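You operate a simulated robot arm through the tools that you are given. There is no shell and no other tool. Be economical: measure what you need, move in short steps, check, and stop when the job is done.

You are at the controls of a simulated robot arm. One attempt, no reset.

TASK
Take the jug on the drying rails and put it away on the jug shelf of the ink rack. Take the spirit level and leave it on the marked trial sheet. Put the grease tin on the side table. Turn the speed knob to 4 RATE. Take the green rag and leave it on the shelf of the air stand. Put the oil swab on the ledge on section two. Fetch the wooden block and set it on the top of the steel table. Open the filler lid of spare section. The order is free. Set down upright: jug.

Only the result counts: the job must be done as asked and must still hold three seconds after the hand-in. Knocking over, shifting, dropping, spilling or breaking anything else fails it. Lids that push on must go on centred and level and be pressed home; caps that screw on are set level and turned clockwise until they are tight. Flat cloth is picked up by pressing the open fingertips on it (5 to 10 N) and closing them slowly along it; thin cloth reads only 2 to 8 mm in the jaws.

THE ROBOT
A 6-joint arm with a fingered hand on a trunk, on a base that drives. Base frame: it is fixed to the floor where the robot stands at the start and does not move with it; the origin is under the middle of the robot, x ahead of it, y to its left, z up; the surface under the hand at the start is at about z = 860. Readings come in mm, degrees, newtons and seconds.
With the tool pointing down near the work surface it reaches from about 260 to 600 mm from the robot's upright axis, wherever it stands. Its first joint turns from -166.0 to 166.0 degrees. Places, roughly: filler lid of spare section [-2400, 600, 1000]; grease tin (8x8x3 cm) [-3000, 3400, 600]; green rag (7x7x5 cm) [-2400, 3100, 1300]; jug [500, 0, 1000]; jug shelf of the ink rack [400, -4800, 1200]; ledge on section two (15x34 cm) [-2400, -760, 1020]; marked trial sheet (40x30x1 cm) [-3500, -2000, 800]; oil swab (6x5x13 cm) [-2400, 3000, 1300]; shelf of the air stand (22x40 cm) [400, -560, 860]; side table [500, 800, 900]; speed knob [-2900, 3300, 1100]; spirit level (17x4x5 cm) [-2400, 2700, 1000]; top of the steel table [-1200, 9100, 900]; wooden block (5x20x11 cm) [300, 7600, 900]. Payload 3.2 kg.
The TCP is the grasp point between the finger pads, 22 mm short of the fingertips. In the tool frame z runs along the fingers and y along their closing line. The gripper opens to 112 mm. The gripper's body begins 60 mm behind the TCP. The gripper is a hand of 3 fingers: y runs from the thumb to the fingers, the wrist lies at [0, 0, -218] in the tool frame, and closing takes about 1.5 s.
Orientation is that of the tool frame in the base frame, as a unit quaternion [w, x, y, z]. With the fingers straight down and closing along the base's y, the tool's x points along the base's -x, its y along +y and its z along -z.

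THE INTERFACE
- The arm moves only by the tool nudge_tool. Its argument "moves" is a list of rows, each a list of 2 entries, a list of its own where there are three numbers: the shift along the tool's x, y, z in m, then the turn, a rotation vector about the tool's x, y, z in degrees. In form: [[[dx, dy, dz], [rx, ry, rz]], ...]. A call has 1 to 8 rows; each row shifts and turns the commanded pose from where the row before left it, along the tool's axes as they then stand. "hand" is the opening, from 0 (shut) to 1 (fully open), set as the call begins (left out, the last holds). Rows are played at 5 a second. More than 50 mm and 8.6 degrees between two rows, or a gripper value outside its range, and nothing of the call is played. A pose out of reach is approached as far as the arm can. The call stops where the force on the tool passes 40 N (or 10 N more than at its start, if that is more) or the arm is blocked; 0.2 s more then pass. The fingers move at their own pace (about 108 mm/s each) and stop on an object; they squeeze with about 27 N. The grip force told is the motor's: it shows also when the fingers shut on nothing. Time passes only in rows, and 0.2 s behind the last, so rows that do not move let the fingers close. The reply holds the time, the measured pose of the TCP, the force on the tool along the base axes, the opening and the grip force, in the units named above and with some noise, with the torque about the TCP (base axes, N m) and any sound that the robot's microphone picked up.
- Cameras (640 x 400 px; columns grow to the right, rows downward): "scene" is now at [21.4, 157, 1483.7]; the picture's right is [-0.01, -1.00, 0.00], its down [-0.69, 0.01, -0.72] and it looks along [0.72, -0.01, -0.69] (base axes); focal length 219 px, centre (320, 200). "wrist" rides on the gripper at [66, 3, -81] in the tool frame; the picture's right is [-0.05, 1.00, 0.00], its down [-0.77, -0.04, -0.64] and it looks along [-0.63, -0.03, 0.77] (tool axes); focal length 275 px, centre (320, 200). There is no depth. A picture from a camera that has moved, and an enlarged one, comes with that camera's place and axes in the base frame and with its lens. The place of the scene camera against the robot may be out by one fixed shift of up to 25 mm in any direction.
- grab_frame(camera): a new picture of that camera. It takes no simulated time.
- move_column(by): slides the trunk up (or, below 0, down) by that many mm; the arm and the scene camera ride with it, the base frame stays. It gives what a move gives, with no picture.
- drive_base(legs): drives the robot by 1 to 6 legs, each [ahead, turn to the left] in mm and degrees, along the robot's own axes; the way and the turn of a leg run together, so that a leg with both is an arc; at most 1500 mm and 180 degrees a leg. The arm and the cameras ride along, it lands a little off, and it stops where it bumps. It gives what a move gives.
- curl_fingers(finger1, finger2, thumb_bend): sets how far each is bent, from 0 (flat) to 1 (curled in); at 0.3 the hand is open as for a grip, at 0.7 the pads meet at the TCP. One left out holds its place. A second passes; each finger stops where it meets its share of the squeeze, and holds until it gets a number again. A gripper value or a shape takes the hand back. It gives what a move gives, with no picture; readings hold the bend of each and the force on the fingers (four entries, about 0 where the hand has none), thumb and palm.
- grasp_type(shape): the hand has 3 fingers and takes this shape, open, in about a second: jaw (thumb against the fingers, like two jaws); tri (thumb and two fingers); tip (a fingertip pinch); poke (one finger out to press); point (the index stretched); flat (the hand flat); cup (the hand cupped); fist (a fist). The gripper value then closes the fingers along that shape, each until it touches; the sizes above hold for jaw. It gives what a move gives, with no picture.
- aim_head(pan, tilt): turns the head with the scene camera to pan (to the left, within 155 degrees either way) and tilt (down, from -29 to 69), counted from straight ahead of the robot. It gives what a move gives.
- zoom(camera, box): a new picture of the part [left, top, right, bottom] of that camera's present view, enlarged. It takes no simulated time.
- close_job(): hands the job in; it is judged then, once.

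Work in short steps. Places have to be worked out from the pictures, the camera data and where the tool is seen: move nearer, look again, correct. Check each grasp and each placing, and mend what went wrong. You have 207 turns and 180 pictures in all, those below and enlarged ones among them. Open the gripper and draw the arm clear of the work before you hand the job in, unless the task says otherwise; then end with one line.

The tools are called after "Request:" by a JSON object that holds its "op" and its "data". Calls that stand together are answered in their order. nudge_tool: Moves the arm, as the interface text tells. Its arguments: {"type":"object","properties":{"moves":{"type":"array","items":{"type":"array"}},"hand":{"type":"number"}},"required":["moves"]} The other tools are called the same way: move_column (by) slides the trunk up or down; grasp_type (shape) gives the hand a shape; curl_fingers (finger1, finger2, thumb_bend) moves the fingers one by one; drive_base (legs) drives the base; aim_head (pan, tilt) turns the head that bears the scene camera; grab_frame (camera) takes a picture; zoom (camera, box) takes an enlarged picture of a part of a camera's view; close_job () hands the job in.

At the start:

```text
time_s: 0.0
tool_pos: [371.3, -38.9, 1161.2]
ee_rot: [0.001, 0.001, 1.0, 0.001]
force: [-0.8, -0.1, -0.4]
wrist_torque: [-0.01, 0.02, 0.0]
width: 112.2
grasp_force: 0.0
shape: jaw
bend: [0.3, 0.3, 0.3]
finger forces: [0.0, 0.0, 0.1, 0.0, 0.0, 0.1]
trunk travel left (down, up): [-500.0, 90.0]
robot x, y, heading: [-2.0, -0.4, -0.0]
head pan, tilt: [-0.8, 43.7]
```

scene: 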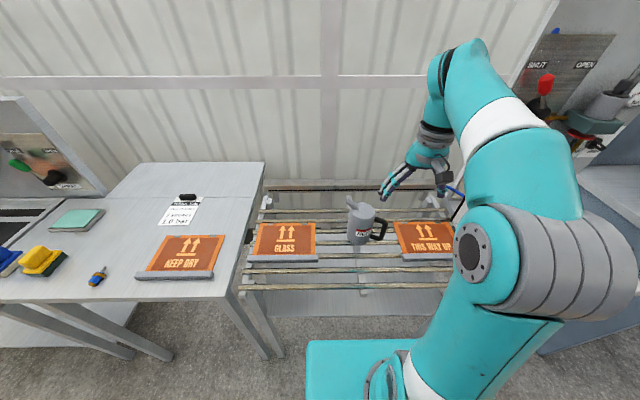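
wrist: 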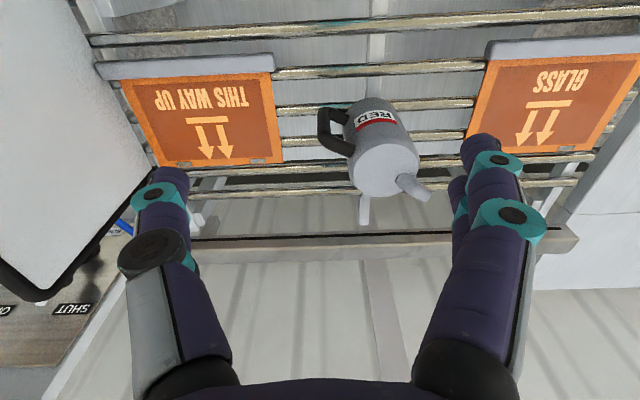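

I'll start with the jug, which I place near (465, 24). A closer look will show its shape and height.

Request:
{"op": "zoom", "data": {"camera": "scene", "box": [240, 160, 480, 310]}}

Request:
{"op": "zoom", "data": {"camera": "wrist", "box": [260, 70, 500, 220]}}

```text
2.67 times, centred on (360, 235) of scene
camera zoom: at [21.4, 157.0, 1483.7], right [-0.01, -1.0, 0.0], down [-0.69, 0.01, -0.72], along [0.72, -0.01, -0.69], focal length 584 px, centre (213, 107)
```

zoom: 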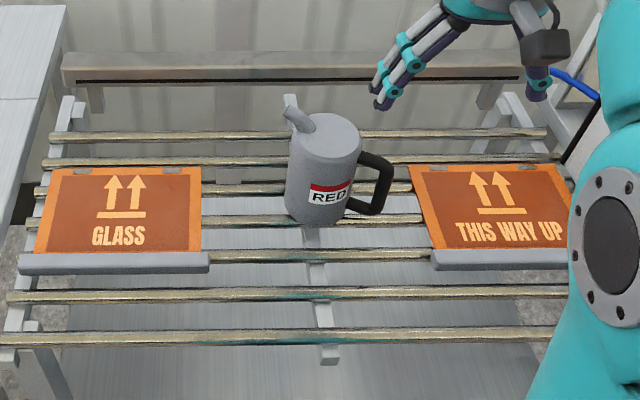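

```text
2.67 times, centred on (380, 145) of wrist
camera zoom: at [305.0, -36.3, 1243.5], right [0.05, 1.0, 0.0], down [0.77, -0.04, 0.64], along [0.64, -0.03, -0.77], focal length 734 px, centre (160, 347)
```

zoom: 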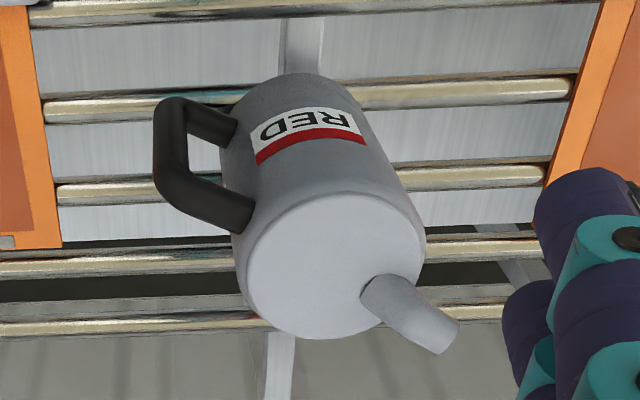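

The jug is about 65 mm across, with its top near z=1036, the handle towards -y and the spout roughly opposite. Before choosing a grasp I'll look round at the ink rack and the other places.

Request:
{"op": "aim_head", "data": {"pan": -90, "tilt": 10}}

Request:
{"op": "grab_frame", "data": {"camera": "scene"}}

Request:
{"op": "zoom", "data": {"camera": "scene", "box": [240, 130, 340, 230]}}

Request:
{"op": "aim_head", "data": {"pan": 150, "tilt": 10}}

Request:
{"op": "grab_frame", "data": {"camera": "scene"}}

Request:
{"op": "aim_head", "data": {"pan": 90, "tilt": 10}}

Request:
{"op": "grab_frame", "data": {"camera": "scene"}}

Request:
{"op": "aim_head", "data": {"pan": -150, "tilt": 10}}

Request:
{"op": "grab_frame", "data": {"camera": "scene"}}

```text
time_s: 1.6
tool_pos: [371.9, -39.9, 1162.3]
ee_rot: [0.001, 0.001, 1.0, 0.0]
force: [0.4, -0.5, -1.1]
wrist_torque: [0.03, -0.02, 0.0]
width: 111.6
grasp_force: 0.0
shape: jaw
bend: [0.3, 0.3, 0.3]
finger forces: [0.0, 0.1, 0.1, 0.0, 0.0, 0.0]
trunk travel left (down, up): [-500.0, 90.0]
robot x, y, heading: [2.5, -3.7, 0.2]
head pan, tilt: [-90.0, 10.0]
```

```text
175 pictures are left
camera scene: at [-60.9, 65.1, 1536.7], right [-1.0, 0.0, 0.0], down [0.0, 0.17, -0.98], along [0.0, -0.98, -0.17], focal length 219 px, centre (320, 200)
```

scene: 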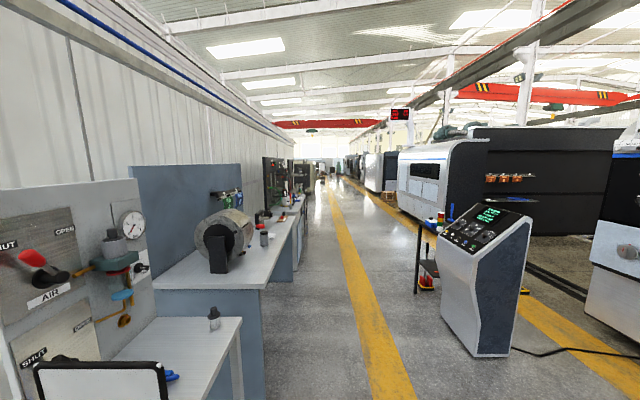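

```text
4.00 times, centred on (290, 180) of scene
camera zoom: at [-60.9, 65.1, 1536.7], right [-1.0, 0.0, 0.0], down [0.0, 0.17, -0.98], along [0.0, -0.98, -0.17], focal length 877 px, centre (440, 280)
```

zoom: 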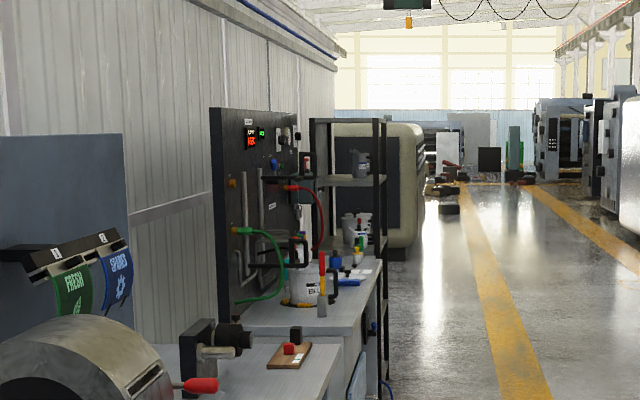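

```text
time_s: 5.0
tool_pos: [371.9, -38.4, 1163.2]
ee_rot: [0.0, 0.001, 1.0, 0.001]
force: [0.5, 0.7, 0.3]
wrist_torque: [0.03, -0.02, 0.0]
width: 111.9
grasp_force: 0.0
shape: jaw
bend: [0.3, 0.3, 0.3]
finger forces: [0.1, 0.0, 0.0, 0.0, 0.1, 0.1]
trunk travel left (down, up): [-500.0, 90.0]
robot x, y, heading: [0.3, -1.3, -0.1]
head pan, tilt: [150.0, 10.0]
```

```text
173 pictures are left
camera scene: at [-141.5, 204.6, 1536.7], right [0.5, 0.87, 0.0], down [0.15, -0.09, -0.98], along [-0.85, 0.49, -0.17], focal length 219 px, centre (320, 200)
```

scene: 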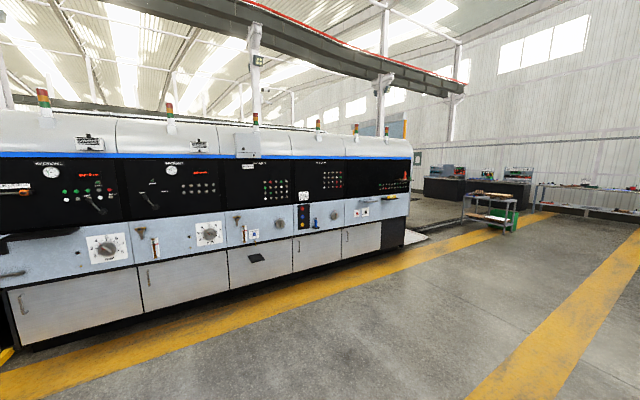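

```text
time_s: 6.3
tool_pos: [371.5, -38.0, 1163.1]
ee_rot: [0.001, 0.001, 1.0, 0.001]
force: [-0.6, 0.8, -0.1]
wrist_torque: [0.05, 0.0, 0.01]
width: 111.8
grasp_force: 0.1
shape: jaw
bend: [0.3, 0.3, 0.3]
finger forces: [0.0, 0.0, 0.0, 0.1, 0.1, 0.0]
trunk travel left (down, up): [-500.0, 90.0]
robot x, y, heading: [4.5, 0.2, -0.2]
head pan, tilt: [90.0, 10.0]
```

```text
172 pictures are left
camera scene: at [-61.0, 251.1, 1536.7], right [1.0, 0.0, 0.0], down [0.0, -0.17, -0.98], along [0.0, 0.98, -0.17], focal length 219 px, centre (320, 200)
```

scene: 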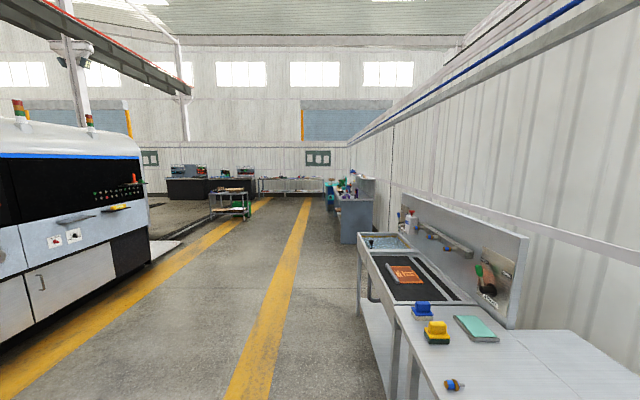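

```text
time_s: 9.7
tool_pos: [371.9, -39.8, 1162.4]
ee_rot: [0.001, 0.0, 1.0, 0.001]
force: [-0.3, 0.4, 0.0]
wrist_torque: [0.01, 0.02, 0.0]
width: 111.7
grasp_force: 0.0
shape: jaw
bend: [0.3, 0.3, 0.3]
finger forces: [0.1, 0.0, 0.0, 0.0, 0.0, 0.1]
trunk travel left (down, up): [-500.0, 90.0]
robot x, y, heading: [3.7, 0.4, 0.1]
head pan, tilt: [-150.0, 10.0]
```

```text
171 pictures are left
camera scene: at [-141.5, 111.6, 1536.7], right [-0.5, 0.87, 0.0], down [0.15, 0.09, -0.98], along [-0.85, -0.49, -0.17], focal length 219 px, centre (320, 200)
```

scene: 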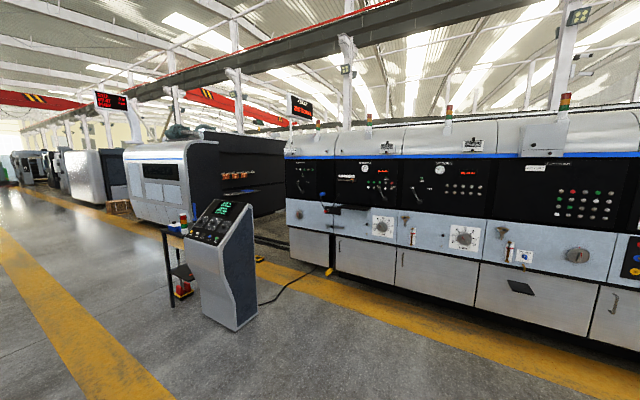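

Request:
{"op": "aim_head", "data": {"pan": -90, "tilt": 10}}

Request:
{"op": "zoom", "data": {"camera": "scene", "box": [262, 150, 310, 180]}}

```text
time_s: 11.0
tool_pos: [371.7, -40.2, 1162.6]
ee_rot: [0.001, 0.001, 1.0, 0.002]
force: [0.4, -0.2, -0.2]
wrist_torque: [0.02, 0.0, 0.01]
width: 112.0
grasp_force: 0.2
shape: jaw
bend: [0.3, 0.3, 0.3]
finger forces: [0.1, 0.1, 0.0, 0.0, 0.1, 0.0]
trunk travel left (down, up): [-500.0, 90.0]
robot x, y, heading: [-1.5, 3.3, -0.2]
head pan, tilt: [-90.0, 10.0]
```

```text
13.33 times, centred on (286, 165) of scene
camera zoom: at [-61.0, 65.1, 1536.8], right [-1.0, 0.0, 0.0], down [0.0, 0.17, -0.98], along [0.0, -0.98, -0.17], focal length 2923 px, centre (773, 667)
```

zoom: 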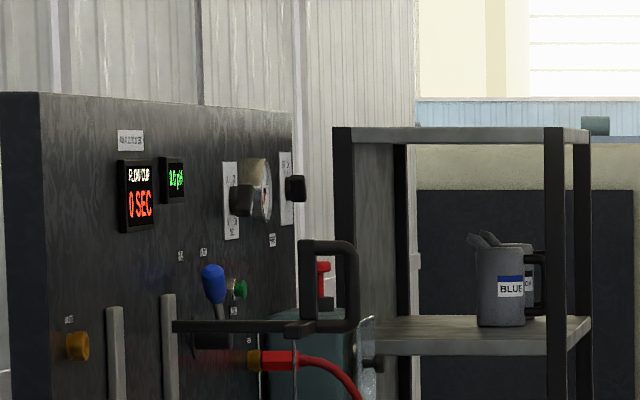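

The rack has a roof shelf about 320 mm above the jug shelf, and the jugs there stand with handles to the aisle. The jug therefore needs a near-horizontal grip, with the hand coming from its +y side, opposite the handle. I'll reposition to the left-back of the jug and look again.

Request:
{"op": "drive_base", "data": {"legs": [[-200, 0], [0, 90], [340, 0], [0, -125]]}}

Request:
{"op": "aim_head", "data": {"pan": 0, "tilt": 40}}

Request:
{"op": "grab_frame", "data": {"camera": "scene"}}

Request:
{"op": "grab_frame", "data": {"camera": "wrist"}}

```text
time_s: 23.5
tool_pos: [82.5, 115.1, 1163.0]
ee_rot: [0.001, 0.27, 0.963, 0.001]
force: [0.0, 0.4, -0.5]
wrist_torque: [0.0, 0.05, -0.01]
width: 111.9
grasp_force: 0.0
shape: jaw
bend: [0.3, 0.3, 0.3]
finger forces: [0.0, 0.1, 0.0, 0.0, 0.0, 0.1]
trunk travel left (down, up): [-500.0, 90.0]
robot x, y, heading: [-214.5, 343.7, -31.4]
head pan, tilt: [-90.0, 10.0]
```

```text
time_s: 25.1
tool_pos: [82.8, 116.6, 1162.0]
ee_rot: [0.001, 0.271, 0.963, 0.001]
force: [0.1, -0.6, -0.1]
wrist_torque: [0.02, -0.01, 0.01]
width: 112.0
grasp_force: 0.0
shape: jaw
bend: [0.3, 0.3, 0.3]
finger forces: [0.0, 0.1, 0.1, 0.0, 0.0, 0.1]
trunk travel left (down, up): [-500.0, 90.0]
robot x, y, heading: [-215.5, 343.4, -31.5]
head pan, tilt: [0.0, 40.0]
```

```text
169 pictures are left
camera scene: at [-107.4, 463.5, 1489.1], right [-0.52, -0.85, 0.0], down [-0.55, 0.33, -0.77], along [0.65, -0.4, -0.64], focal length 219 px, centre (320, 200)
```

scene: 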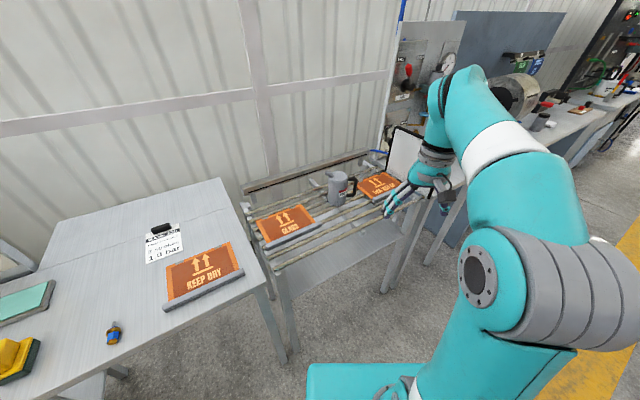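

```text
168 pictures are left
camera wrist: at [27.7, 152.9, 1243.5], right [0.56, 0.83, 0.0], down [0.64, -0.43, 0.64], along [0.53, -0.36, -0.77], focal length 275 px, centre (320, 200)
```

wrist: 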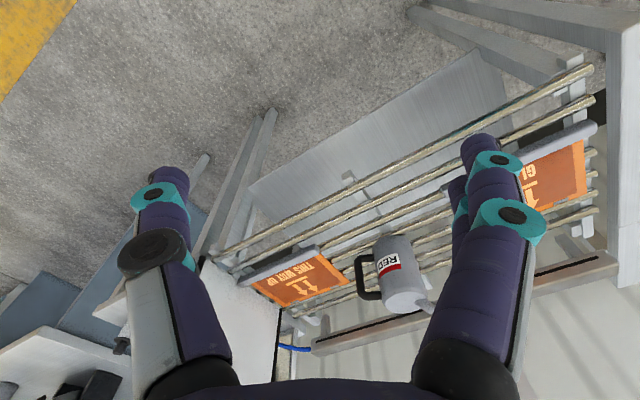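

Zooming on the jug from both cameras lets me triangulate it from this new vantage.

Request:
{"op": "zoom", "data": {"camera": "scene", "box": [300, 155, 380, 205]}}

Request:
{"op": "zoom", "data": {"camera": "wrist", "box": [330, 220, 458, 300]}}

```text
8.00 times, centred on (340, 180) of scene
camera zoom: at [-107.4, 463.5, 1489.1], right [-0.52, -0.85, 0.0], down [-0.55, 0.33, -0.77], along [0.65, -0.4, -0.64], focal length 1754 px, centre (160, 360)
```

zoom: 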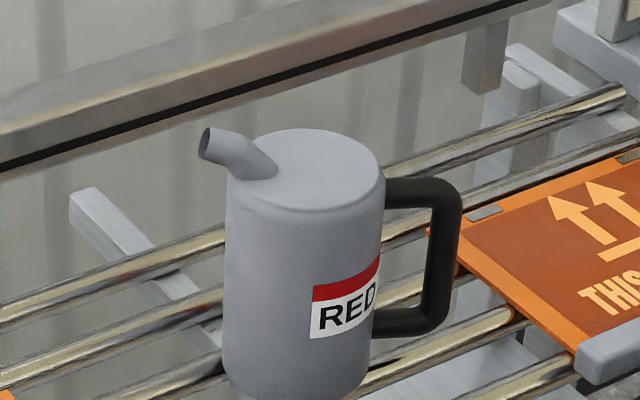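

```text
5.00 times, centred on (394, 260) of wrist
camera zoom: at [27.7, 152.9, 1243.5], right [0.56, 0.83, 0.0], down [0.64, -0.43, 0.64], along [0.53, -0.36, -0.77], focal length 1376 px, centre (-50, -100)
```

zoom: 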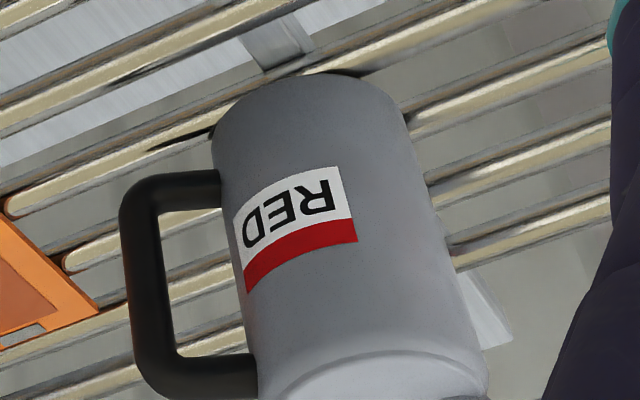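

Triangulating the two wrist views gives the jug centre at about (482, 30), 80 mm across, z 865 to 980, with the handle at azimuth about -115°. I'll drive a little closer, then turn the tool so it comes in nearly horizontally along -y with the camera on top.

Request:
{"op": "drive_base", "data": {"legs": [[180, 0]]}}

Request:
{"op": "nudge_tool", "data": {"moves": [[[0, 0, 0], [0, 0, -8.5]], [[0, 0, 0], [0, 0, -8.5]], [[0, 0, 0], [0, 0, -8.5]], [[0, 0, 0], [0, 0, -8.5]], [[0, 0, 0], [0, 0, -8.5]], [[0, 0, 0], [0, 0, -8.5]], [[0, 0, 0], [0, 0, -8.5]], [[0, 0, 0], [0, 0, -8.5]]]}}

```text
time_s: 26.6
tool_pos: [240.4, 19.3, 1162.6]
ee_rot: [0.0, 0.271, 0.963, 0.001]
force: [0.0, 0.8, 0.9]
wrist_torque: [0.01, 0.03, 0.02]
width: 111.8
grasp_force: 0.0
shape: jaw
bend: [0.3, 0.3, 0.3]
finger forces: [0.0, 0.1, 0.0, 0.0, 0.1, 0.0]
trunk travel left (down, up): [-500.0, 90.0]
robot x, y, heading: [-55.6, 245.7, -31.5]
head pan, tilt: [0.0, 40.0]
```

```text
time_s: 28.4
tool_pos: [279.5, 120.5, 1078.2]
ee_rot: [0.001, -0.311, 0.95, -0.004]
force: [0.0, -0.6, 0.1]
wrist_torque: [-0.02, -0.02, 0.02]
width: 112.0
grasp_force: 0.1
shape: jaw
bend: [0.3, 0.3, 0.3]
finger forces: [0.0, 0.0, 0.0, 0.0, 0.0, 0.0]
out of reach, approached as far as the arm can: row 5, 6, 7, 8
trunk travel left (down, up): [-500.0, 90.0]
robot x, y, heading: [-58.0, 245.6, -31.4]
head pan, tilt: [0.0, 40.0]
```

The +131° yaw runs into a joint limit, so I'll turn the other way, towards tool x at azimuth 100°, which puts the camera under the hand.

Request:
{"op": "nudge_tool", "data": {"moves": [[[0, 0, 0], [0, 0, 8.5]], [[0, 0, 0], [0, 0, 8.5]], [[0, 0, 0], [0, 0, 8.5]], [[0, 0, 0], [0, 0, 8.5]], [[0, 0, 0], [0, 0, 8.5]], [[0, 0, 0], [0, 0, 8.5]], [[0, 0, 0], [0, 0, 8.5]], [[0, 0, 0], [0, 0, 8.5]]]}}

Request:
{"op": "nudge_tool", "data": {"moves": [[[0, 0, 0], [0, 0, 8]], [[0, 0, 0], [0, 0, 8]], [[0, 0, 0], [0, 0, 8]], [[0, 0, 0], [0, 0, 8]], [[0, 0, 0], [0, 0, 8]], [[0, 0, 0], [0, 0, 8]]]}}

```text
time_s: 30.2
tool_pos: [279.4, 121.4, 1077.5]
ee_rot: [0.0, 0.273, 0.962, 0.0]
force: [0.3, 0.1, -0.1]
wrist_torque: [-0.02, -0.01, -0.03]
width: 112.2
grasp_force: 0.0
shape: jaw
bend: [0.3, 0.3, 0.3]
finger forces: [0.0, 0.1, 0.0, 0.0, 0.0, 0.0]
trunk travel left (down, up): [-500.0, 90.0]
robot x, y, heading: [-57.2, 245.1, -31.7]
head pan, tilt: [0.0, 40.0]
```

```text
time_s: 31.6
tool_pos: [279.4, 121.0, 1078.7]
ee_rot: [0.001, 0.641, 0.768, 0.001]
force: [-0.5, 0.6, 0.1]
wrist_torque: [0.01, 0.02, 0.0]
width: 111.6
grasp_force: 0.0
shape: jaw
bend: [0.3, 0.3, 0.3]
finger forces: [0.1, 0.1, 0.0, 0.1, 0.1, 0.0]
trunk travel left (down, up): [-500.0, 90.0]
robot x, y, heading: [-55.9, 245.1, -31.5]
head pan, tilt: [0.0, 40.0]
```

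Yaw is right (tool x at about 100°). Now I pitch the tool up to about 18° below horizontal.

Request:
{"op": "nudge_tool", "data": {"moves": [[[0, 0, 0], [0, -8, 0]], [[0, 0, 0], [0, -8, 0]], [[0, 0, 0], [0, -8, 0]], [[0, 0, 0], [0, -8, 0]], [[0, 0, 0], [0, -8, 0]], [[0, 0, 0], [0, -8, 0]], [[0, 0, 0], [0, -8, 0]], [[0, 0, 0], [0, -8, 0]]]}}

Request:
{"op": "nudge_tool", "data": {"moves": [[[0, 0, 0], [0, -8, 0]]]}}

Request:
{"op": "grab_frame", "data": {"camera": "wrist"}}

Request:
{"op": "grab_frame", "data": {"camera": "scene"}}

```text
time_s: 33.4
tool_pos: [280.3, 121.0, 1076.3]
ee_rot: [0.408, 0.543, 0.651, -0.339]
force: [0.1, 0.1, -0.1]
wrist_torque: [0.02, 0.0, 0.02]
width: 111.9
grasp_force: 0.1
shape: jaw
bend: [0.3, 0.3, 0.3]
finger forces: [0.1, 0.0, 0.0, 0.0, 0.1, 0.0]
trunk travel left (down, up): [-500.0, 90.0]
robot x, y, heading: [-57.4, 249.0, -32.0]
head pan, tilt: [0.0, 40.0]
```

```text
time_s: 33.8
tool_pos: [279.1, 119.6, 1077.7]
ee_rot: [0.455, 0.516, 0.622, -0.375]
force: [-0.2, -0.5, 0.8]
wrist_torque: [-0.01, 0.01, -0.02]
width: 112.0
grasp_force: 0.0
shape: jaw
bend: [0.3, 0.3, 0.3]
finger forces: [0.1, 0.1, 0.0, 0.0, 0.0, 0.0]
trunk travel left (down, up): [-500.0, 90.0]
robot x, y, heading: [-54.5, 245.3, -31.4]
head pan, tilt: [0.0, 40.0]
```

```text
165 pictures are left
camera wrist: at [265.4, 216.6, 1039.4], right [0.98, 0.17, 0.05], down [-0.11, 0.35, 0.93], along [0.14, -0.92, 0.37], focal length 275 px, centre (320, 200)
```

wrist: 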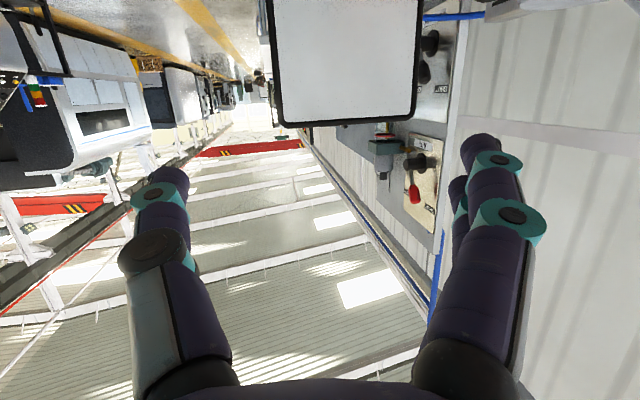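

```text
164 pictures are left
camera scene: at [51.0, 367.1, 1489.0], right [-0.52, -0.85, 0.0], down [-0.55, 0.34, -0.77], along [0.65, -0.4, -0.64], focal length 219 px, centre (320, 200)
```

scene: 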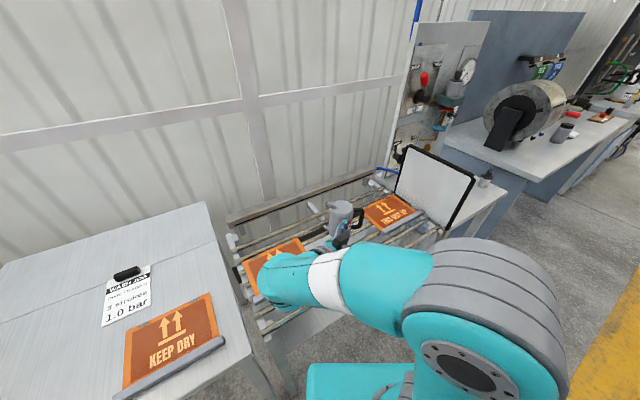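

Pitch is about 18°, azimuth -79°. I'll move to the pre-grasp point, 130 mm short of the jug.

Request:
{"op": "nudge_tool", "data": {"hand": 1, "moves": [[[0, 0.0366, 0.0062], [0, 0, 0]], [[0, 0.0366, 0.0062], [0, 0, 0]], [[0.022, 0.0366, 0.0062], [0, 0, 0]], [[0.022, 0.0366, 0.0062], [0, 0, 0]], [[0.022, 0.0366, 0.0062], [0, 0, 0]], [[0.022, 0, 0], [0, 0, 0]]]}}

Request:
{"op": "grab_frame", "data": {"camera": "wrist"}}

Request:
{"op": "grab_frame", "data": {"camera": "scene"}}

```text
time_s: 35.2
tool_pos: [462.5, 152.4, 984.1]
ee_rot: [0.453, 0.518, 0.622, -0.375]
force: [1.2, -0.3, -0.2]
wrist_torque: [0.0, -0.03, 0.0]
width: 111.8
grasp_force: 0.0
shape: jaw
bend: [0.3, 0.3, 0.3]
finger forces: [0.1, 0.0, 0.0, 0.0, 0.1, 0.1]
trunk travel left (down, up): [-500.0, 90.0]
robot x, y, heading: [-58.1, 247.2, -31.5]
head pan, tilt: [0.0, 40.0]
```

```text
163 pictures are left
camera wrist: at [448.2, 248.4, 945.4], right [0.98, 0.17, 0.05], down [-0.1, 0.35, 0.93], along [0.14, -0.92, 0.37], focal length 275 px, centre (320, 200)
```

wrist: 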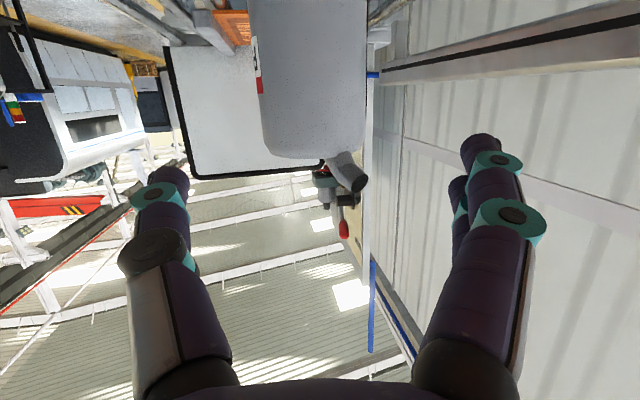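

```text
162 pictures are left
camera scene: at [51.1, 367.2, 1489.0], right [-0.52, -0.85, 0.0], down [-0.55, 0.34, -0.77], along [0.65, -0.4, -0.64], focal length 219 px, centre (320, 200)
```

scene: 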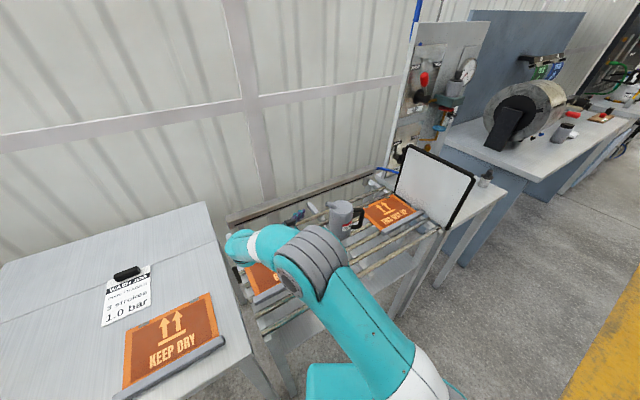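

The wrist picture puts the jug centre near x=478, so the hand is about 7 mm off towards the fingers. I'll correct that and advance most of the way.

Request:
{"op": "nudge_tool", "data": {"moves": [[[0, -0.007, 0], [0, 0, 0]], [[0, 0, 0.04], [0, 0, 0]], [[0, 0, 0.04], [0, 0, 0]]]}}

Request:
{"op": "grab_frame", "data": {"camera": "wrist"}}

Request:
{"op": "zoom", "data": {"camera": "scene", "box": [220, 180, 400, 300]}}

```text
time_s: 36.0
tool_pos: [464.9, 73.9, 960.8]
ee_rot: [0.452, 0.519, 0.621, -0.376]
force: [-0.1, -0.4, 0.1]
wrist_torque: [-0.01, -0.01, 0.02]
width: 111.8
grasp_force: 0.0
shape: jaw
bend: [0.3, 0.3, 0.3]
finger forces: [0.0, 0.0, 0.0, 0.1, 0.0, 0.0]
trunk travel left (down, up): [-500.0, 90.0]
robot x, y, heading: [-57.3, 245.3, -31.6]
head pan, tilt: [0.0, 40.0]
```

```text
161 pictures are left
camera wrist: at [450.0, 169.9, 922.8], right [0.98, 0.17, 0.05], down [-0.1, 0.35, 0.93], along [0.14, -0.92, 0.36], focal length 275 px, centre (320, 200)
```

wrist: 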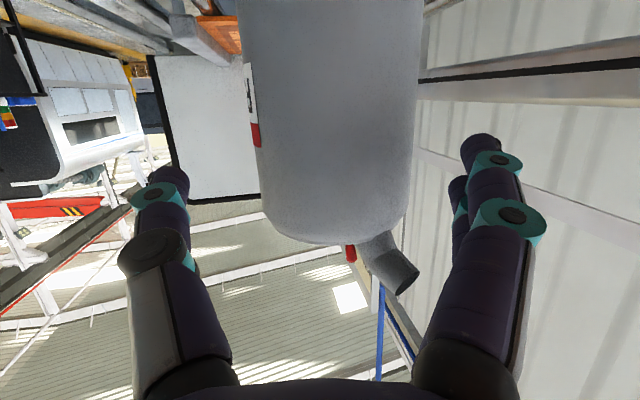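

```text
3.33 times, centred on (310, 240) of scene
camera zoom: at [51.1, 366.5, 1489.1], right [-0.52, -0.85, 0.0], down [-0.55, 0.34, -0.77], along [0.65, -0.4, -0.64], focal length 731 px, centre (353, 67)
```

zoom: 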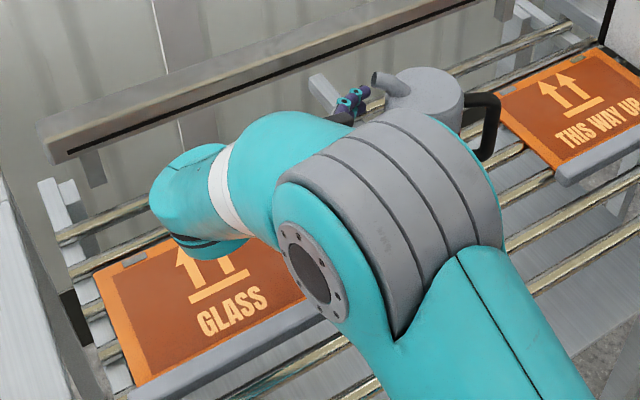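

The jug is now about 5 mm towards the fingers' side, so I correct that, advance the last 45 mm and close.

Request:
{"op": "nudge_tool", "data": {"moves": [[[0.004, 0.005, 0], [0, 0, 0]], [[0, 0, 0.023], [0, 0, 0]], [[0, 0, 0.022], [0, 0, 0]]]}}

Request:
{"op": "nudge_tool", "data": {"hand": 0, "moves": [[[0, 0, 0], [0, 0, 0]], [[0, 0, 0], [0, 0, 0]], [[0, 0, 0], [0, 0, 0]], [[0, 0, 0], [0, 0, 0]], [[0, 0, 0], [0, 0, 0]], [[0, 0, 0], [0, 0, 0]], [[0, 0, 0], [0, 0, 0]], [[0, 0, 0], [0, 0, 0]]]}}

Request:
{"op": "grab_frame", "data": {"camera": "wrist"}}

```text
time_s: 36.8
tool_pos: [478.5, 34.3, 940.7]
ee_rot: [0.452, 0.518, 0.621, -0.376]
force: [0.2, 0.7, 0.4]
wrist_torque: [0.04, 0.0, 0.0]
width: 111.4
grasp_force: 0.1
shape: jaw
bend: [0.3, 0.3, 0.3]
finger forces: [0.0, 0.0, 0.0, 0.0, 0.0, 0.0]
trunk travel left (down, up): [-500.0, 90.0]
robot x, y, heading: [-57.4, 245.0, -31.9]
head pan, tilt: [0.0, 40.0]
```

```text
time_s: 38.6
tool_pos: [478.0, 34.0, 940.7]
ee_rot: [0.452, 0.518, 0.621, -0.376]
force: [-1.0, -1.9, 0.2]
wrist_torque: [0.0, -0.04, -0.02]
width: 72.2
grasp_force: 26.9
shape: jaw
bend: [0.68, 0.71, 0.69]
finger forces: [11.8, 11.8, 0.0, 0.0, 25.4, 0.0]
trunk travel left (down, up): [-500.0, 90.0]
robot x, y, heading: [-52.8, 244.8, -31.7]
head pan, tilt: [0.0, 40.0]
```

```text
159 pictures are left
camera wrist: at [463.0, 129.8, 903.7], right [0.98, 0.17, 0.05], down [-0.1, 0.35, 0.93], along [0.14, -0.92, 0.37], focal length 275 px, centre (320, 200)
```

wrist: 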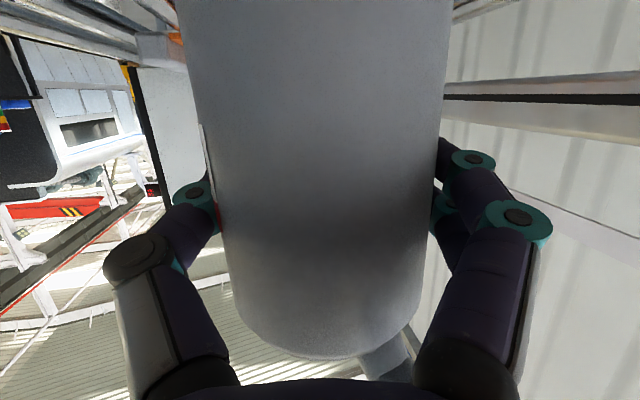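

Gripped at 72 mm with 27 N. I lift straight up.

Request:
{"op": "nudge_tool", "data": {"moves": [[[-0.0095, 0, -0.003], [0, 0, 0]], [[-0.019, 0, -0.006], [0, 0, 0]], [[-0.0285, 0, -0.009], [0, 0, 0]], [[-0.0285, 0, -0.009], [0, 0, 0]], [[-0.0285, 0, -0.009], [0, 0, 0]]]}}

Request:
{"op": "grab_frame", "data": {"camera": "scene"}}

```text
time_s: 39.8
tool_pos: [477.6, 34.6, 1058.8]
ee_rot: [0.452, 0.518, 0.621, -0.376]
force: [0.0, -0.2, -4.7]
wrist_torque: [0.04, -0.02, -0.01]
width: 72.1
grasp_force: 27.1
shape: jaw
bend: [0.68, 0.71, 0.7]
finger forces: [12.5, 11.3, 0.0, 0.0, 25.0, 0.1]
trunk travel left (down, up): [-500.0, 90.0]
robot x, y, heading: [-58.1, 243.6, -31.6]
head pan, tilt: [0.0, 40.0]
```

```text
158 pictures are left
camera scene: at [51.2, 366.8, 1489.0], right [-0.52, -0.85, 0.0], down [-0.55, 0.34, -0.77], along [0.65, -0.4, -0.64], focal length 219 px, centre (320, 200)
```

scene: 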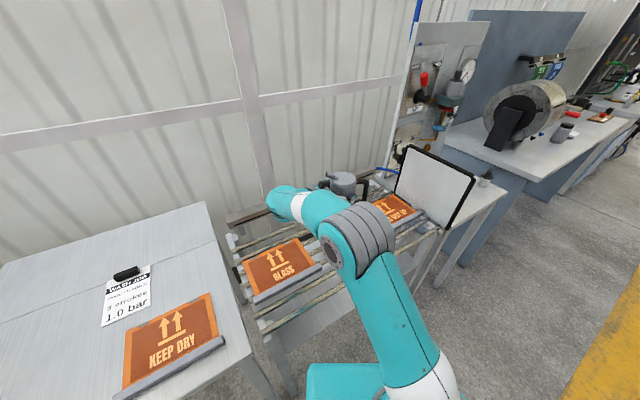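

Lifted, weight about 0.5 kg. I'll back out into the aisle, turn to -y and drive towards the ink rack.

Request:
{"op": "drive_base", "data": {"legs": [[-500, 0], [0, -58.5], [1500, 0], [1500, 0], [1300, 0]]}}

Request:
{"op": "aim_head", "data": {"pan": 40, "tilt": 20}}

Request:
{"op": "grab_frame", "data": {"camera": "scene"}}

```text
time_s: 66.0
tool_pos: [-303.7, -4426.6, 1058.3]
ee_rot: [0.215, 0.753, 0.295, -0.547]
force: [1.4, -0.5, -6.1]
wrist_torque: [-0.01, -0.01, 0.0]
width: 72.2
grasp_force: 27.4
shape: jaw
bend: [0.68, 0.71, 0.7]
finger forces: [12.3, 11.1, 0.0, 0.1, 24.5, 0.0]
trunk travel left (down, up): [-500.0, 90.0]
robot x, y, heading: [-408.1, -3860.3, -89.3]
head pan, tilt: [0.0, 40.0]
```

```text
time_s: 67.1
tool_pos: [-305.3, -4427.2, 1057.6]
ee_rot: [0.215, 0.753, 0.295, -0.547]
force: [0.3, 0.4, -5.7]
wrist_torque: [-0.02, -0.01, -0.01]
width: 71.9
grasp_force: 27.4
shape: jaw
bend: [0.68, 0.71, 0.7]
finger forces: [12.2, 11.1, 0.0, 0.1, 24.6, 0.0]
trunk travel left (down, up): [-500.0, 90.0]
robot x, y, heading: [-409.5, -3862.5, -89.2]
head pan, tilt: [40.0, 20.0]
```

```text
157 pictures are left
camera scene: at [-185.6, -3878.7, 1520.4], right [-0.76, -0.65, 0.0], down [-0.22, 0.26, -0.94], along [0.61, -0.71, -0.34], focal length 219 px, centre (320, 200)
```

scene: 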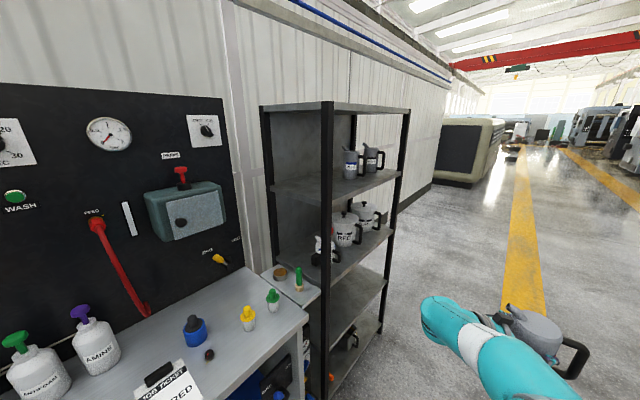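

The jug is held upright. The shelf holds two jugs, and the near-left part (y≈-4700) is free. I'll yaw the tool to line up with the robot's heading and raise the trunk.

Request:
{"op": "nudge_tool", "data": {"moves": [[[0, 0, 0], [-7.6, 0, -2.45]], [[0, 0, 0], [-7.6, 0, -2.45]], [[0, 0, 0], [-7.6, 0, -2.45]], [[0, 0, 0], [-7.6, 0, -2.45]], [[0, 0, 0], [-7.6, 0, -2.45]], [[0, 0, 0], [-7.6, 0, -2.45]]]}}

Request:
{"op": "move_column", "data": {"by": 90}}

Request:
{"op": "drive_base", "data": {"legs": [[840, 0], [0, 89]]}}

Request:
{"op": "aim_head", "data": {"pan": 0, "tilt": 15}}

Request:
{"op": "grab_frame", "data": {"camera": "scene"}}

Request:
{"op": "grab_frame", "data": {"camera": "wrist"}}

```text
time_s: 68.5
tool_pos: [-305.5, -4425.9, 1058.8]
ee_rot: [0.419, 0.569, 0.576, -0.411]
force: [0.0, -0.9, -4.6]
wrist_torque: [0.05, 0.0, 0.02]
width: 71.9
grasp_force: 27.3
shape: jaw
bend: [0.68, 0.71, 0.7]
finger forces: [12.4, 11.1, 0.0, 0.0, 24.7, 0.0]
trunk travel left (down, up): [-500.0, 90.0]
robot x, y, heading: [-411.5, -3864.0, -89.2]
head pan, tilt: [40.0, 20.0]
```

```text
time_s: 69.7
tool_pos: [-305.1, -4426.2, 1149.3]
ee_rot: [0.419, 0.569, 0.575, -0.413]
force: [-0.8, -0.5, -4.7]
wrist_torque: [0.03, -0.01, -0.01]
width: 72.1
grasp_force: 26.7
shape: jaw
bend: [0.68, 0.71, 0.7]
finger forces: [12.2, 11.1, 0.0, 0.1, 24.7, 0.0]
trunk travel left (down, up): [-590.0, 0.0]
robot x, y, heading: [-409.6, -3861.9, -89.3]
head pan, tilt: [40.0, 20.0]
```

```text
time_s: 78.0
tool_pos: [167.1, -4562.8, 1148.4]
ee_rot: [0.588, -0.019, 0.809, 0.016]
force: [0.1, -0.1, -6.0]
wrist_torque: [-0.02, 0.04, 0.0]
width: 71.8
grasp_force: 26.6
shape: jaw
bend: [0.68, 0.71, 0.7]
finger forces: [12.1, 10.9, 0.0, 0.0, 24.2, 0.0]
trunk travel left (down, up): [-590.0, 0.0]
robot x, y, heading: [-393.6, -4689.3, 3.2]
head pan, tilt: [40.0, 20.0]
```

```text
time_s: 79.1
tool_pos: [167.1, -4562.3, 1149.4]
ee_rot: [0.588, -0.02, 0.808, 0.017]
force: [0.0, 0.5, -5.4]
wrist_torque: [-0.02, 0.02, 0.0]
width: 71.7
grasp_force: 26.8
shape: jaw
bend: [0.68, 0.71, 0.7]
finger forces: [12.1, 11.0, 0.1, 0.0, 24.2, 0.0]
trunk travel left (down, up): [-590.0, 0.0]
robot x, y, heading: [-393.8, -4690.7, 3.4]
head pan, tilt: [0.0, 15.0]
```

```text
156 pictures are left
camera scene: at [-368.5, -4530.7, 1618.6], right [0.06, -1.0, 0.0], down [-0.26, -0.01, -0.97], along [0.96, 0.05, -0.26], focal length 219 px, centre (320, 200)
```

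scene: 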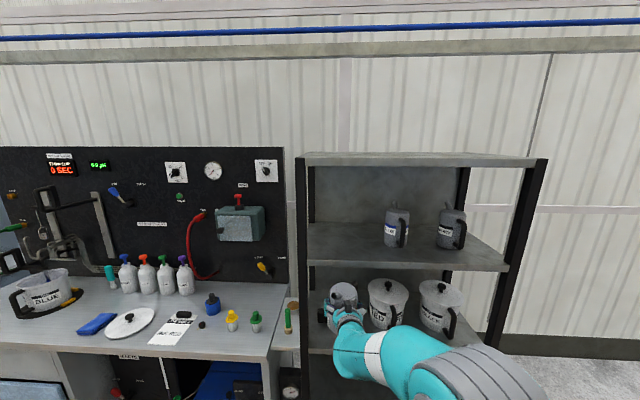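

```text
155 pictures are left
camera wrist: at [69.9, -4564.3, 1111.1], right [-0.04, 1.0, 0.05], down [-0.36, -0.06, 0.93], along [0.93, 0.02, 0.37], focal length 275 px, centre (320, 200)
```

wrist: 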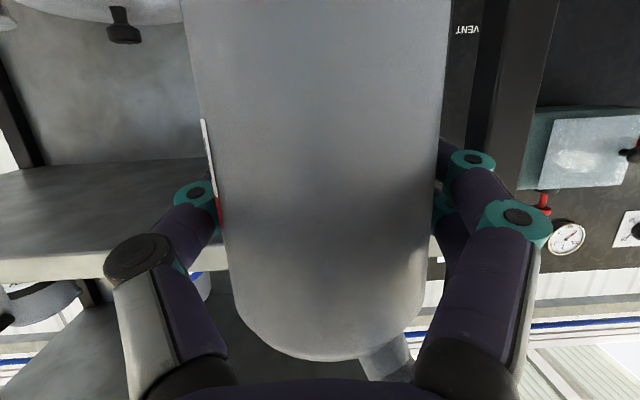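

Shelf front edge comes out at x≈265, top z≈1237, and the free stretch is y -4460 to -4740. I'll pull back a bit, raise the jug to TCP z≈1345 and shift to y≈-4610 before moving in.

Request:
{"op": "nudge_tool", "data": {"moves": [[[-0.0186, -0.025, -0.057], [0, 0, 0]], [[-0.0375, -0.024, -0.0122], [0, 0, 0]], [[-0.0375, 0, -0.0122], [0, 0, 0]], [[-0.0375, 0, -0.0122], [0, 0, 0]], [[-0.0375, 0, -0.0122], [0, 0, 0]], [[-0.0375, 0, -0.0122], [0, 0, 0]]]}}

Request:
{"op": "grab_frame", "data": {"camera": "scene"}}

Request:
{"op": "grab_frame", "data": {"camera": "wrist"}}

```text
refused: row 1 steps farther than a row can; nothing moved
```

```text
154 pictures are left
camera scene: at [-368.5, -4530.7, 1618.6], right [0.06, -1.0, 0.0], down [-0.26, -0.01, -0.97], along [0.96, 0.05, -0.26], focal length 219 px, centre (320, 200)
```

scene: 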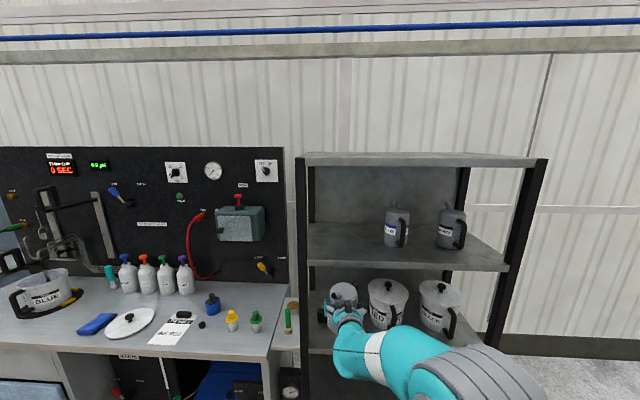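

```text
153 pictures are left
camera wrist: at [69.9, -4564.3, 1111.1], right [-0.04, 1.0, 0.05], down [-0.36, -0.06, 0.93], along [0.93, 0.02, 0.37], focal length 275 px, centre (320, 200)
```

wrist: 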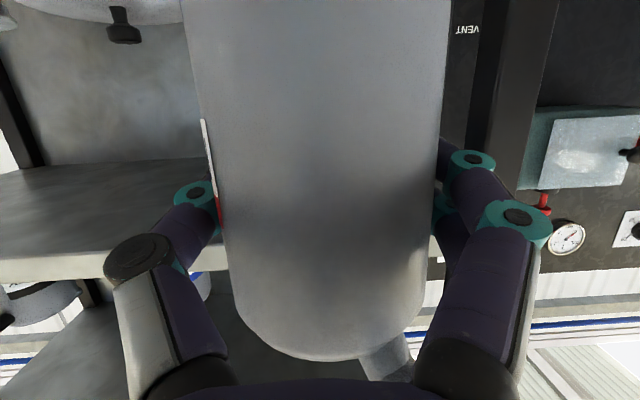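

A row was too long, and the x sign was wrong too, so I send it again in smaller rows.

Request:
{"op": "nudge_tool", "data": {"moves": [[[0.0093, -0.012, -0.0285], [0, 0, 0]], [[0.0093, -0.012, -0.0285], [0, 0, 0]], [[-0.0375, -0.012, -0.0122], [0, 0, 0]], [[-0.0375, -0.012, -0.0122], [0, 0, 0]], [[-0.0375, 0, -0.0122], [0, 0, 0]], [[-0.0375, 0, -0.0122], [0, 0, 0]], [[-0.0375, 0, -0.0122], [0, 0, 0]]]}}

Request:
{"op": "grab_frame", "data": {"camera": "scene"}}

Request:
{"op": "grab_frame", "data": {"camera": "wrist"}}

```text
time_s: 80.7
tool_pos: [109.7, -4613.7, 1345.6]
ee_rot: [0.588, -0.02, 0.808, 0.017]
force: [0.3, 0.8, -5.1]
wrist_torque: [-0.03, 0.05, -0.04]
width: 72.0
grasp_force: 27.0
shape: jaw
bend: [0.68, 0.71, 0.7]
finger forces: [12.2, 11.0, 0.0, 0.0, 24.3, 0.1]
trunk travel left (down, up): [-590.0, 0.0]
robot x, y, heading: [-393.6, -4691.4, 3.2]
head pan, tilt: [0.0, 15.0]
```

```text
152 pictures are left
camera scene: at [-368.8, -4530.9, 1618.6], right [0.06, -1.0, 0.0], down [-0.26, -0.01, -0.97], along [0.96, 0.05, -0.26], focal length 219 px, centre (320, 200)
```

scene: 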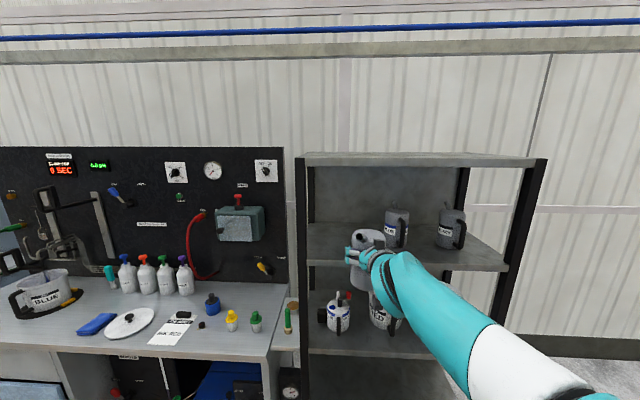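

```text
151 pictures are left
camera wrist: at [12.7, -4615.0, 1308.4], right [-0.04, 1.0, 0.05], down [-0.37, -0.06, 0.93], along [0.93, 0.02, 0.37], focal length 275 px, centre (320, 200)
```

wrist: 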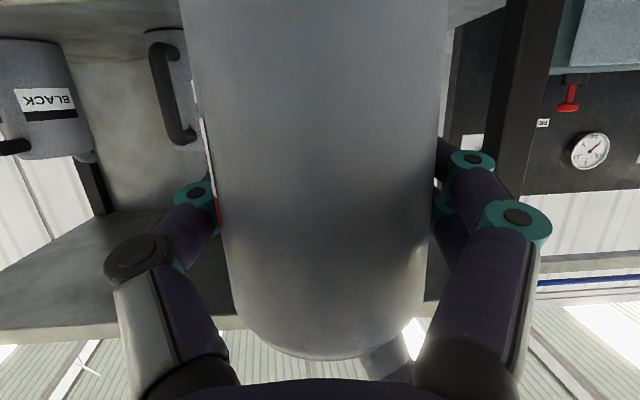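

Jug bottom is now about 35 mm above the shelf with about 90 mm to spare beside BLUE. Driving straight in 265 mm.

Request:
{"op": "drive_base", "data": {"legs": [[265, 0]]}}

Request:
{"op": "grab_frame", "data": {"camera": "scene"}}

Request:
{"op": "grab_frame", "data": {"camera": "wrist"}}

```text
time_s: 82.6
tool_pos: [382.0, -4597.1, 1345.0]
ee_rot: [0.587, -0.021, 0.809, 0.017]
force: [1.4, -0.8, -5.9]
wrist_torque: [-0.03, 0.02, -0.02]
width: 71.9
grasp_force: 27.2
shape: jaw
bend: [0.68, 0.71, 0.7]
finger forces: [12.2, 11.1, 0.1, 0.0, 24.2, 0.0]
trunk travel left (down, up): [-590.0, 0.0]
robot x, y, heading: [-123.1, -4674.5, 3.3]
head pan, tilt: [0.0, 15.0]
```

```text
150 pictures are left
camera scene: at [-97.3, -4515.6, 1618.5], right [0.06, -1.0, 0.0], down [-0.26, -0.01, -0.97], along [0.96, 0.06, -0.26], focal length 219 px, centre (320, 200)
```

scene: 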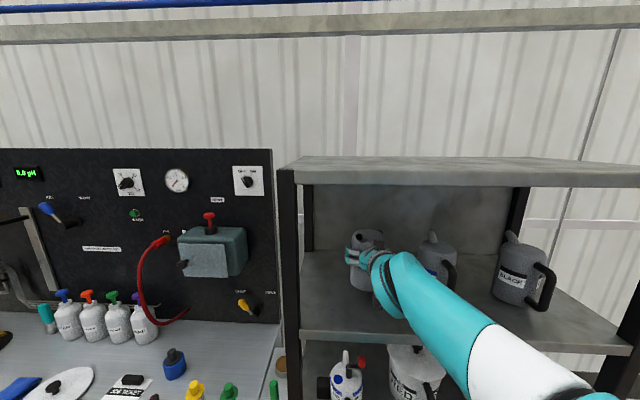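

```text
149 pictures are left
camera wrist: at [284.1, -4599.1, 1307.5], right [-0.04, 1.0, 0.05], down [-0.36, -0.06, 0.93], along [0.93, 0.02, 0.37], focal length 275 px, centre (320, 200)
```

wrist: 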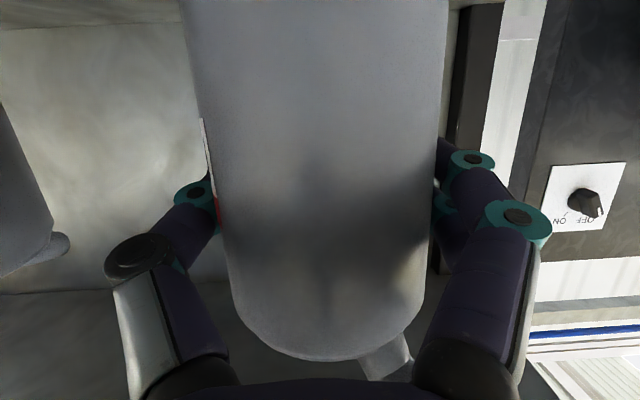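

Position is good. Lowering 25 mm, then fine steps while I watch the force.

Request:
{"op": "nudge_tool", "data": {"moves": [[[0.0114, 0, 0.0037], [0, 0, 0]], [[0.0095, 0, 0.0031], [0, 0, 0]], [[0.0029, 0, 0.0009], [0, 0, 0]]]}}

Request:
{"op": "nudge_tool", "data": {"moves": [[[0.0029, 0, 0.0009], [0, 0, 0]]]}}

Request:
{"op": "nudge_tool", "data": {"moves": [[[0.0029, 0, 0.0009], [0, 0, 0]]]}}

Request:
{"op": "nudge_tool", "data": {"moves": [[[0.0029, 0, 0.0009], [0, 0, 0]]]}}

```text
time_s: 83.4
tool_pos: [380.9, -4596.5, 1322.0]
ee_rot: [0.589, -0.022, 0.808, 0.018]
force: [1.6, -1.1, 0.8]
wrist_torque: [0.07, 0.02, 0.02]
width: 71.8
grasp_force: 27.0
shape: jaw
bend: [0.69, 0.71, 0.7]
finger forces: [11.8, 12.1, 0.1, 0.0, 25.0, 0.0]
trunk travel left (down, up): [-590.0, 0.0]
robot x, y, heading: [-121.9, -4672.3, 3.2]
head pan, tilt: [0.0, 15.0]
```

```text
time_s: 83.8
tool_pos: [379.6, -4596.2, 1320.3]
ee_rot: [0.59, -0.021, 0.807, 0.017]
force: [5.4, -0.5, 16.5]
wrist_torque: [0.05, -0.15, 0.0]
width: 71.6
grasp_force: 27.1
shape: jaw
bend: [0.69, 0.71, 0.7]
finger forces: [12.3, 12.8, 0.0, 0.0, 25.6, 0.0]
trunk travel left (down, up): [-590.0, 0.0]
robot x, y, heading: [-122.3, -4676.6, 3.4]
head pan, tilt: [0.0, 15.0]
```

```text
time_s: 84.2
tool_pos: [379.9, -4596.6, 1318.8]
ee_rot: [0.591, -0.022, 0.806, 0.018]
force: [14.0, 2.9, 37.3]
wrist_torque: [0.18, -0.46, -0.07]
width: 72.0
grasp_force: 27.0
shape: jaw
bend: [0.69, 0.71, 0.7]
finger forces: [14.1, 14.7, 0.1, 0.0, 26.0, 0.1]
trunk travel left (down, up): [-590.0, 0.0]
robot x, y, heading: [-119.6, -4676.3, 3.4]
head pan, tilt: [0.0, 15.0]
```

```text
time_s: 84.6
tool_pos: [378.1, -4596.1, 1314.5]
ee_rot: [0.591, -0.021, 0.806, 0.018]
force: [11.8, 1.9, 40.0]
wrist_torque: [0.13, -0.51, -0.03]
width: 72.3
grasp_force: 26.6
shape: jaw
bend: [0.69, 0.7, 0.7]
finger forces: [15.2, 14.8, 0.0, 0.1, 27.6, 0.1]
trunk travel left (down, up): [-590.0, 0.0]
robot x, y, heading: [-118.8, -4674.7, 3.4]
head pan, tilt: [0.0, 15.0]
```

Contact came at z≈1322 and I pressed past it. I'll ease up a few millimetres until the force is about zero, then release.

Request:
{"op": "nudge_tool", "data": {"moves": [[[-0.0029, 0, -0.0009], [0, 0, 0]]]}}

Request:
{"op": "grab_frame", "data": {"camera": "wrist"}}

Request:
{"op": "zoom", "data": {"camera": "scene", "box": [280, 200, 480, 325]}}

```text
time_s: 85.0
tool_pos: [378.7, -4596.6, 1317.2]
ee_rot: [0.589, -0.021, 0.808, 0.018]
force: [7.6, 2.1, 29.9]
wrist_torque: [0.14, -0.36, -0.03]
width: 72.3
grasp_force: 27.0
shape: jaw
bend: [0.69, 0.7, 0.7]
finger forces: [14.7, 14.0, 0.1, 0.0, 26.9, 0.0]
trunk travel left (down, up): [-590.0, 0.0]
robot x, y, heading: [-121.8, -4674.9, 3.1]
head pan, tilt: [0.0, 15.0]
```

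```text
148 pictures are left
camera wrist: at [281.8, -4598.9, 1277.9], right [-0.04, 1.0, 0.05], down [-0.37, -0.06, 0.93], along [0.93, 0.02, 0.37], focal length 275 px, centre (320, 200)
```

wrist: 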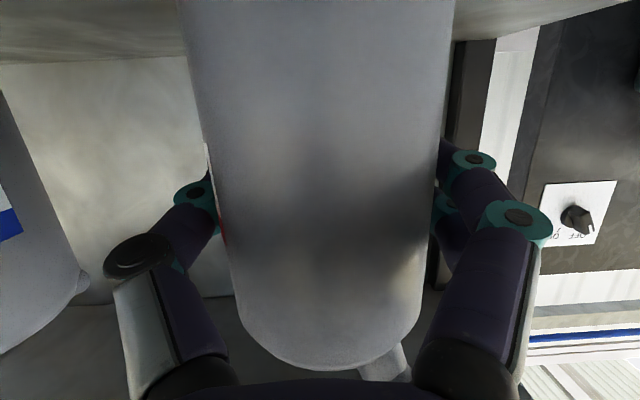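

```text
3.20 times, centred on (380, 262) of scene
camera zoom: at [-100.6, -4515.7, 1618.5], right [0.06, -1.0, 0.0], down [-0.26, -0.01, -0.97], along [0.96, 0.06, -0.26], focal length 701 px, centre (128, 0)
```

zoom: 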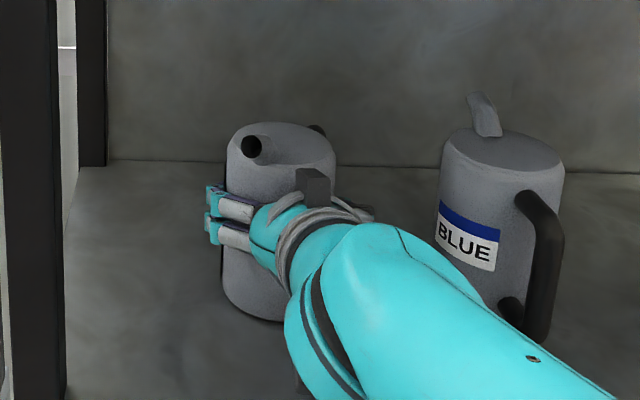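

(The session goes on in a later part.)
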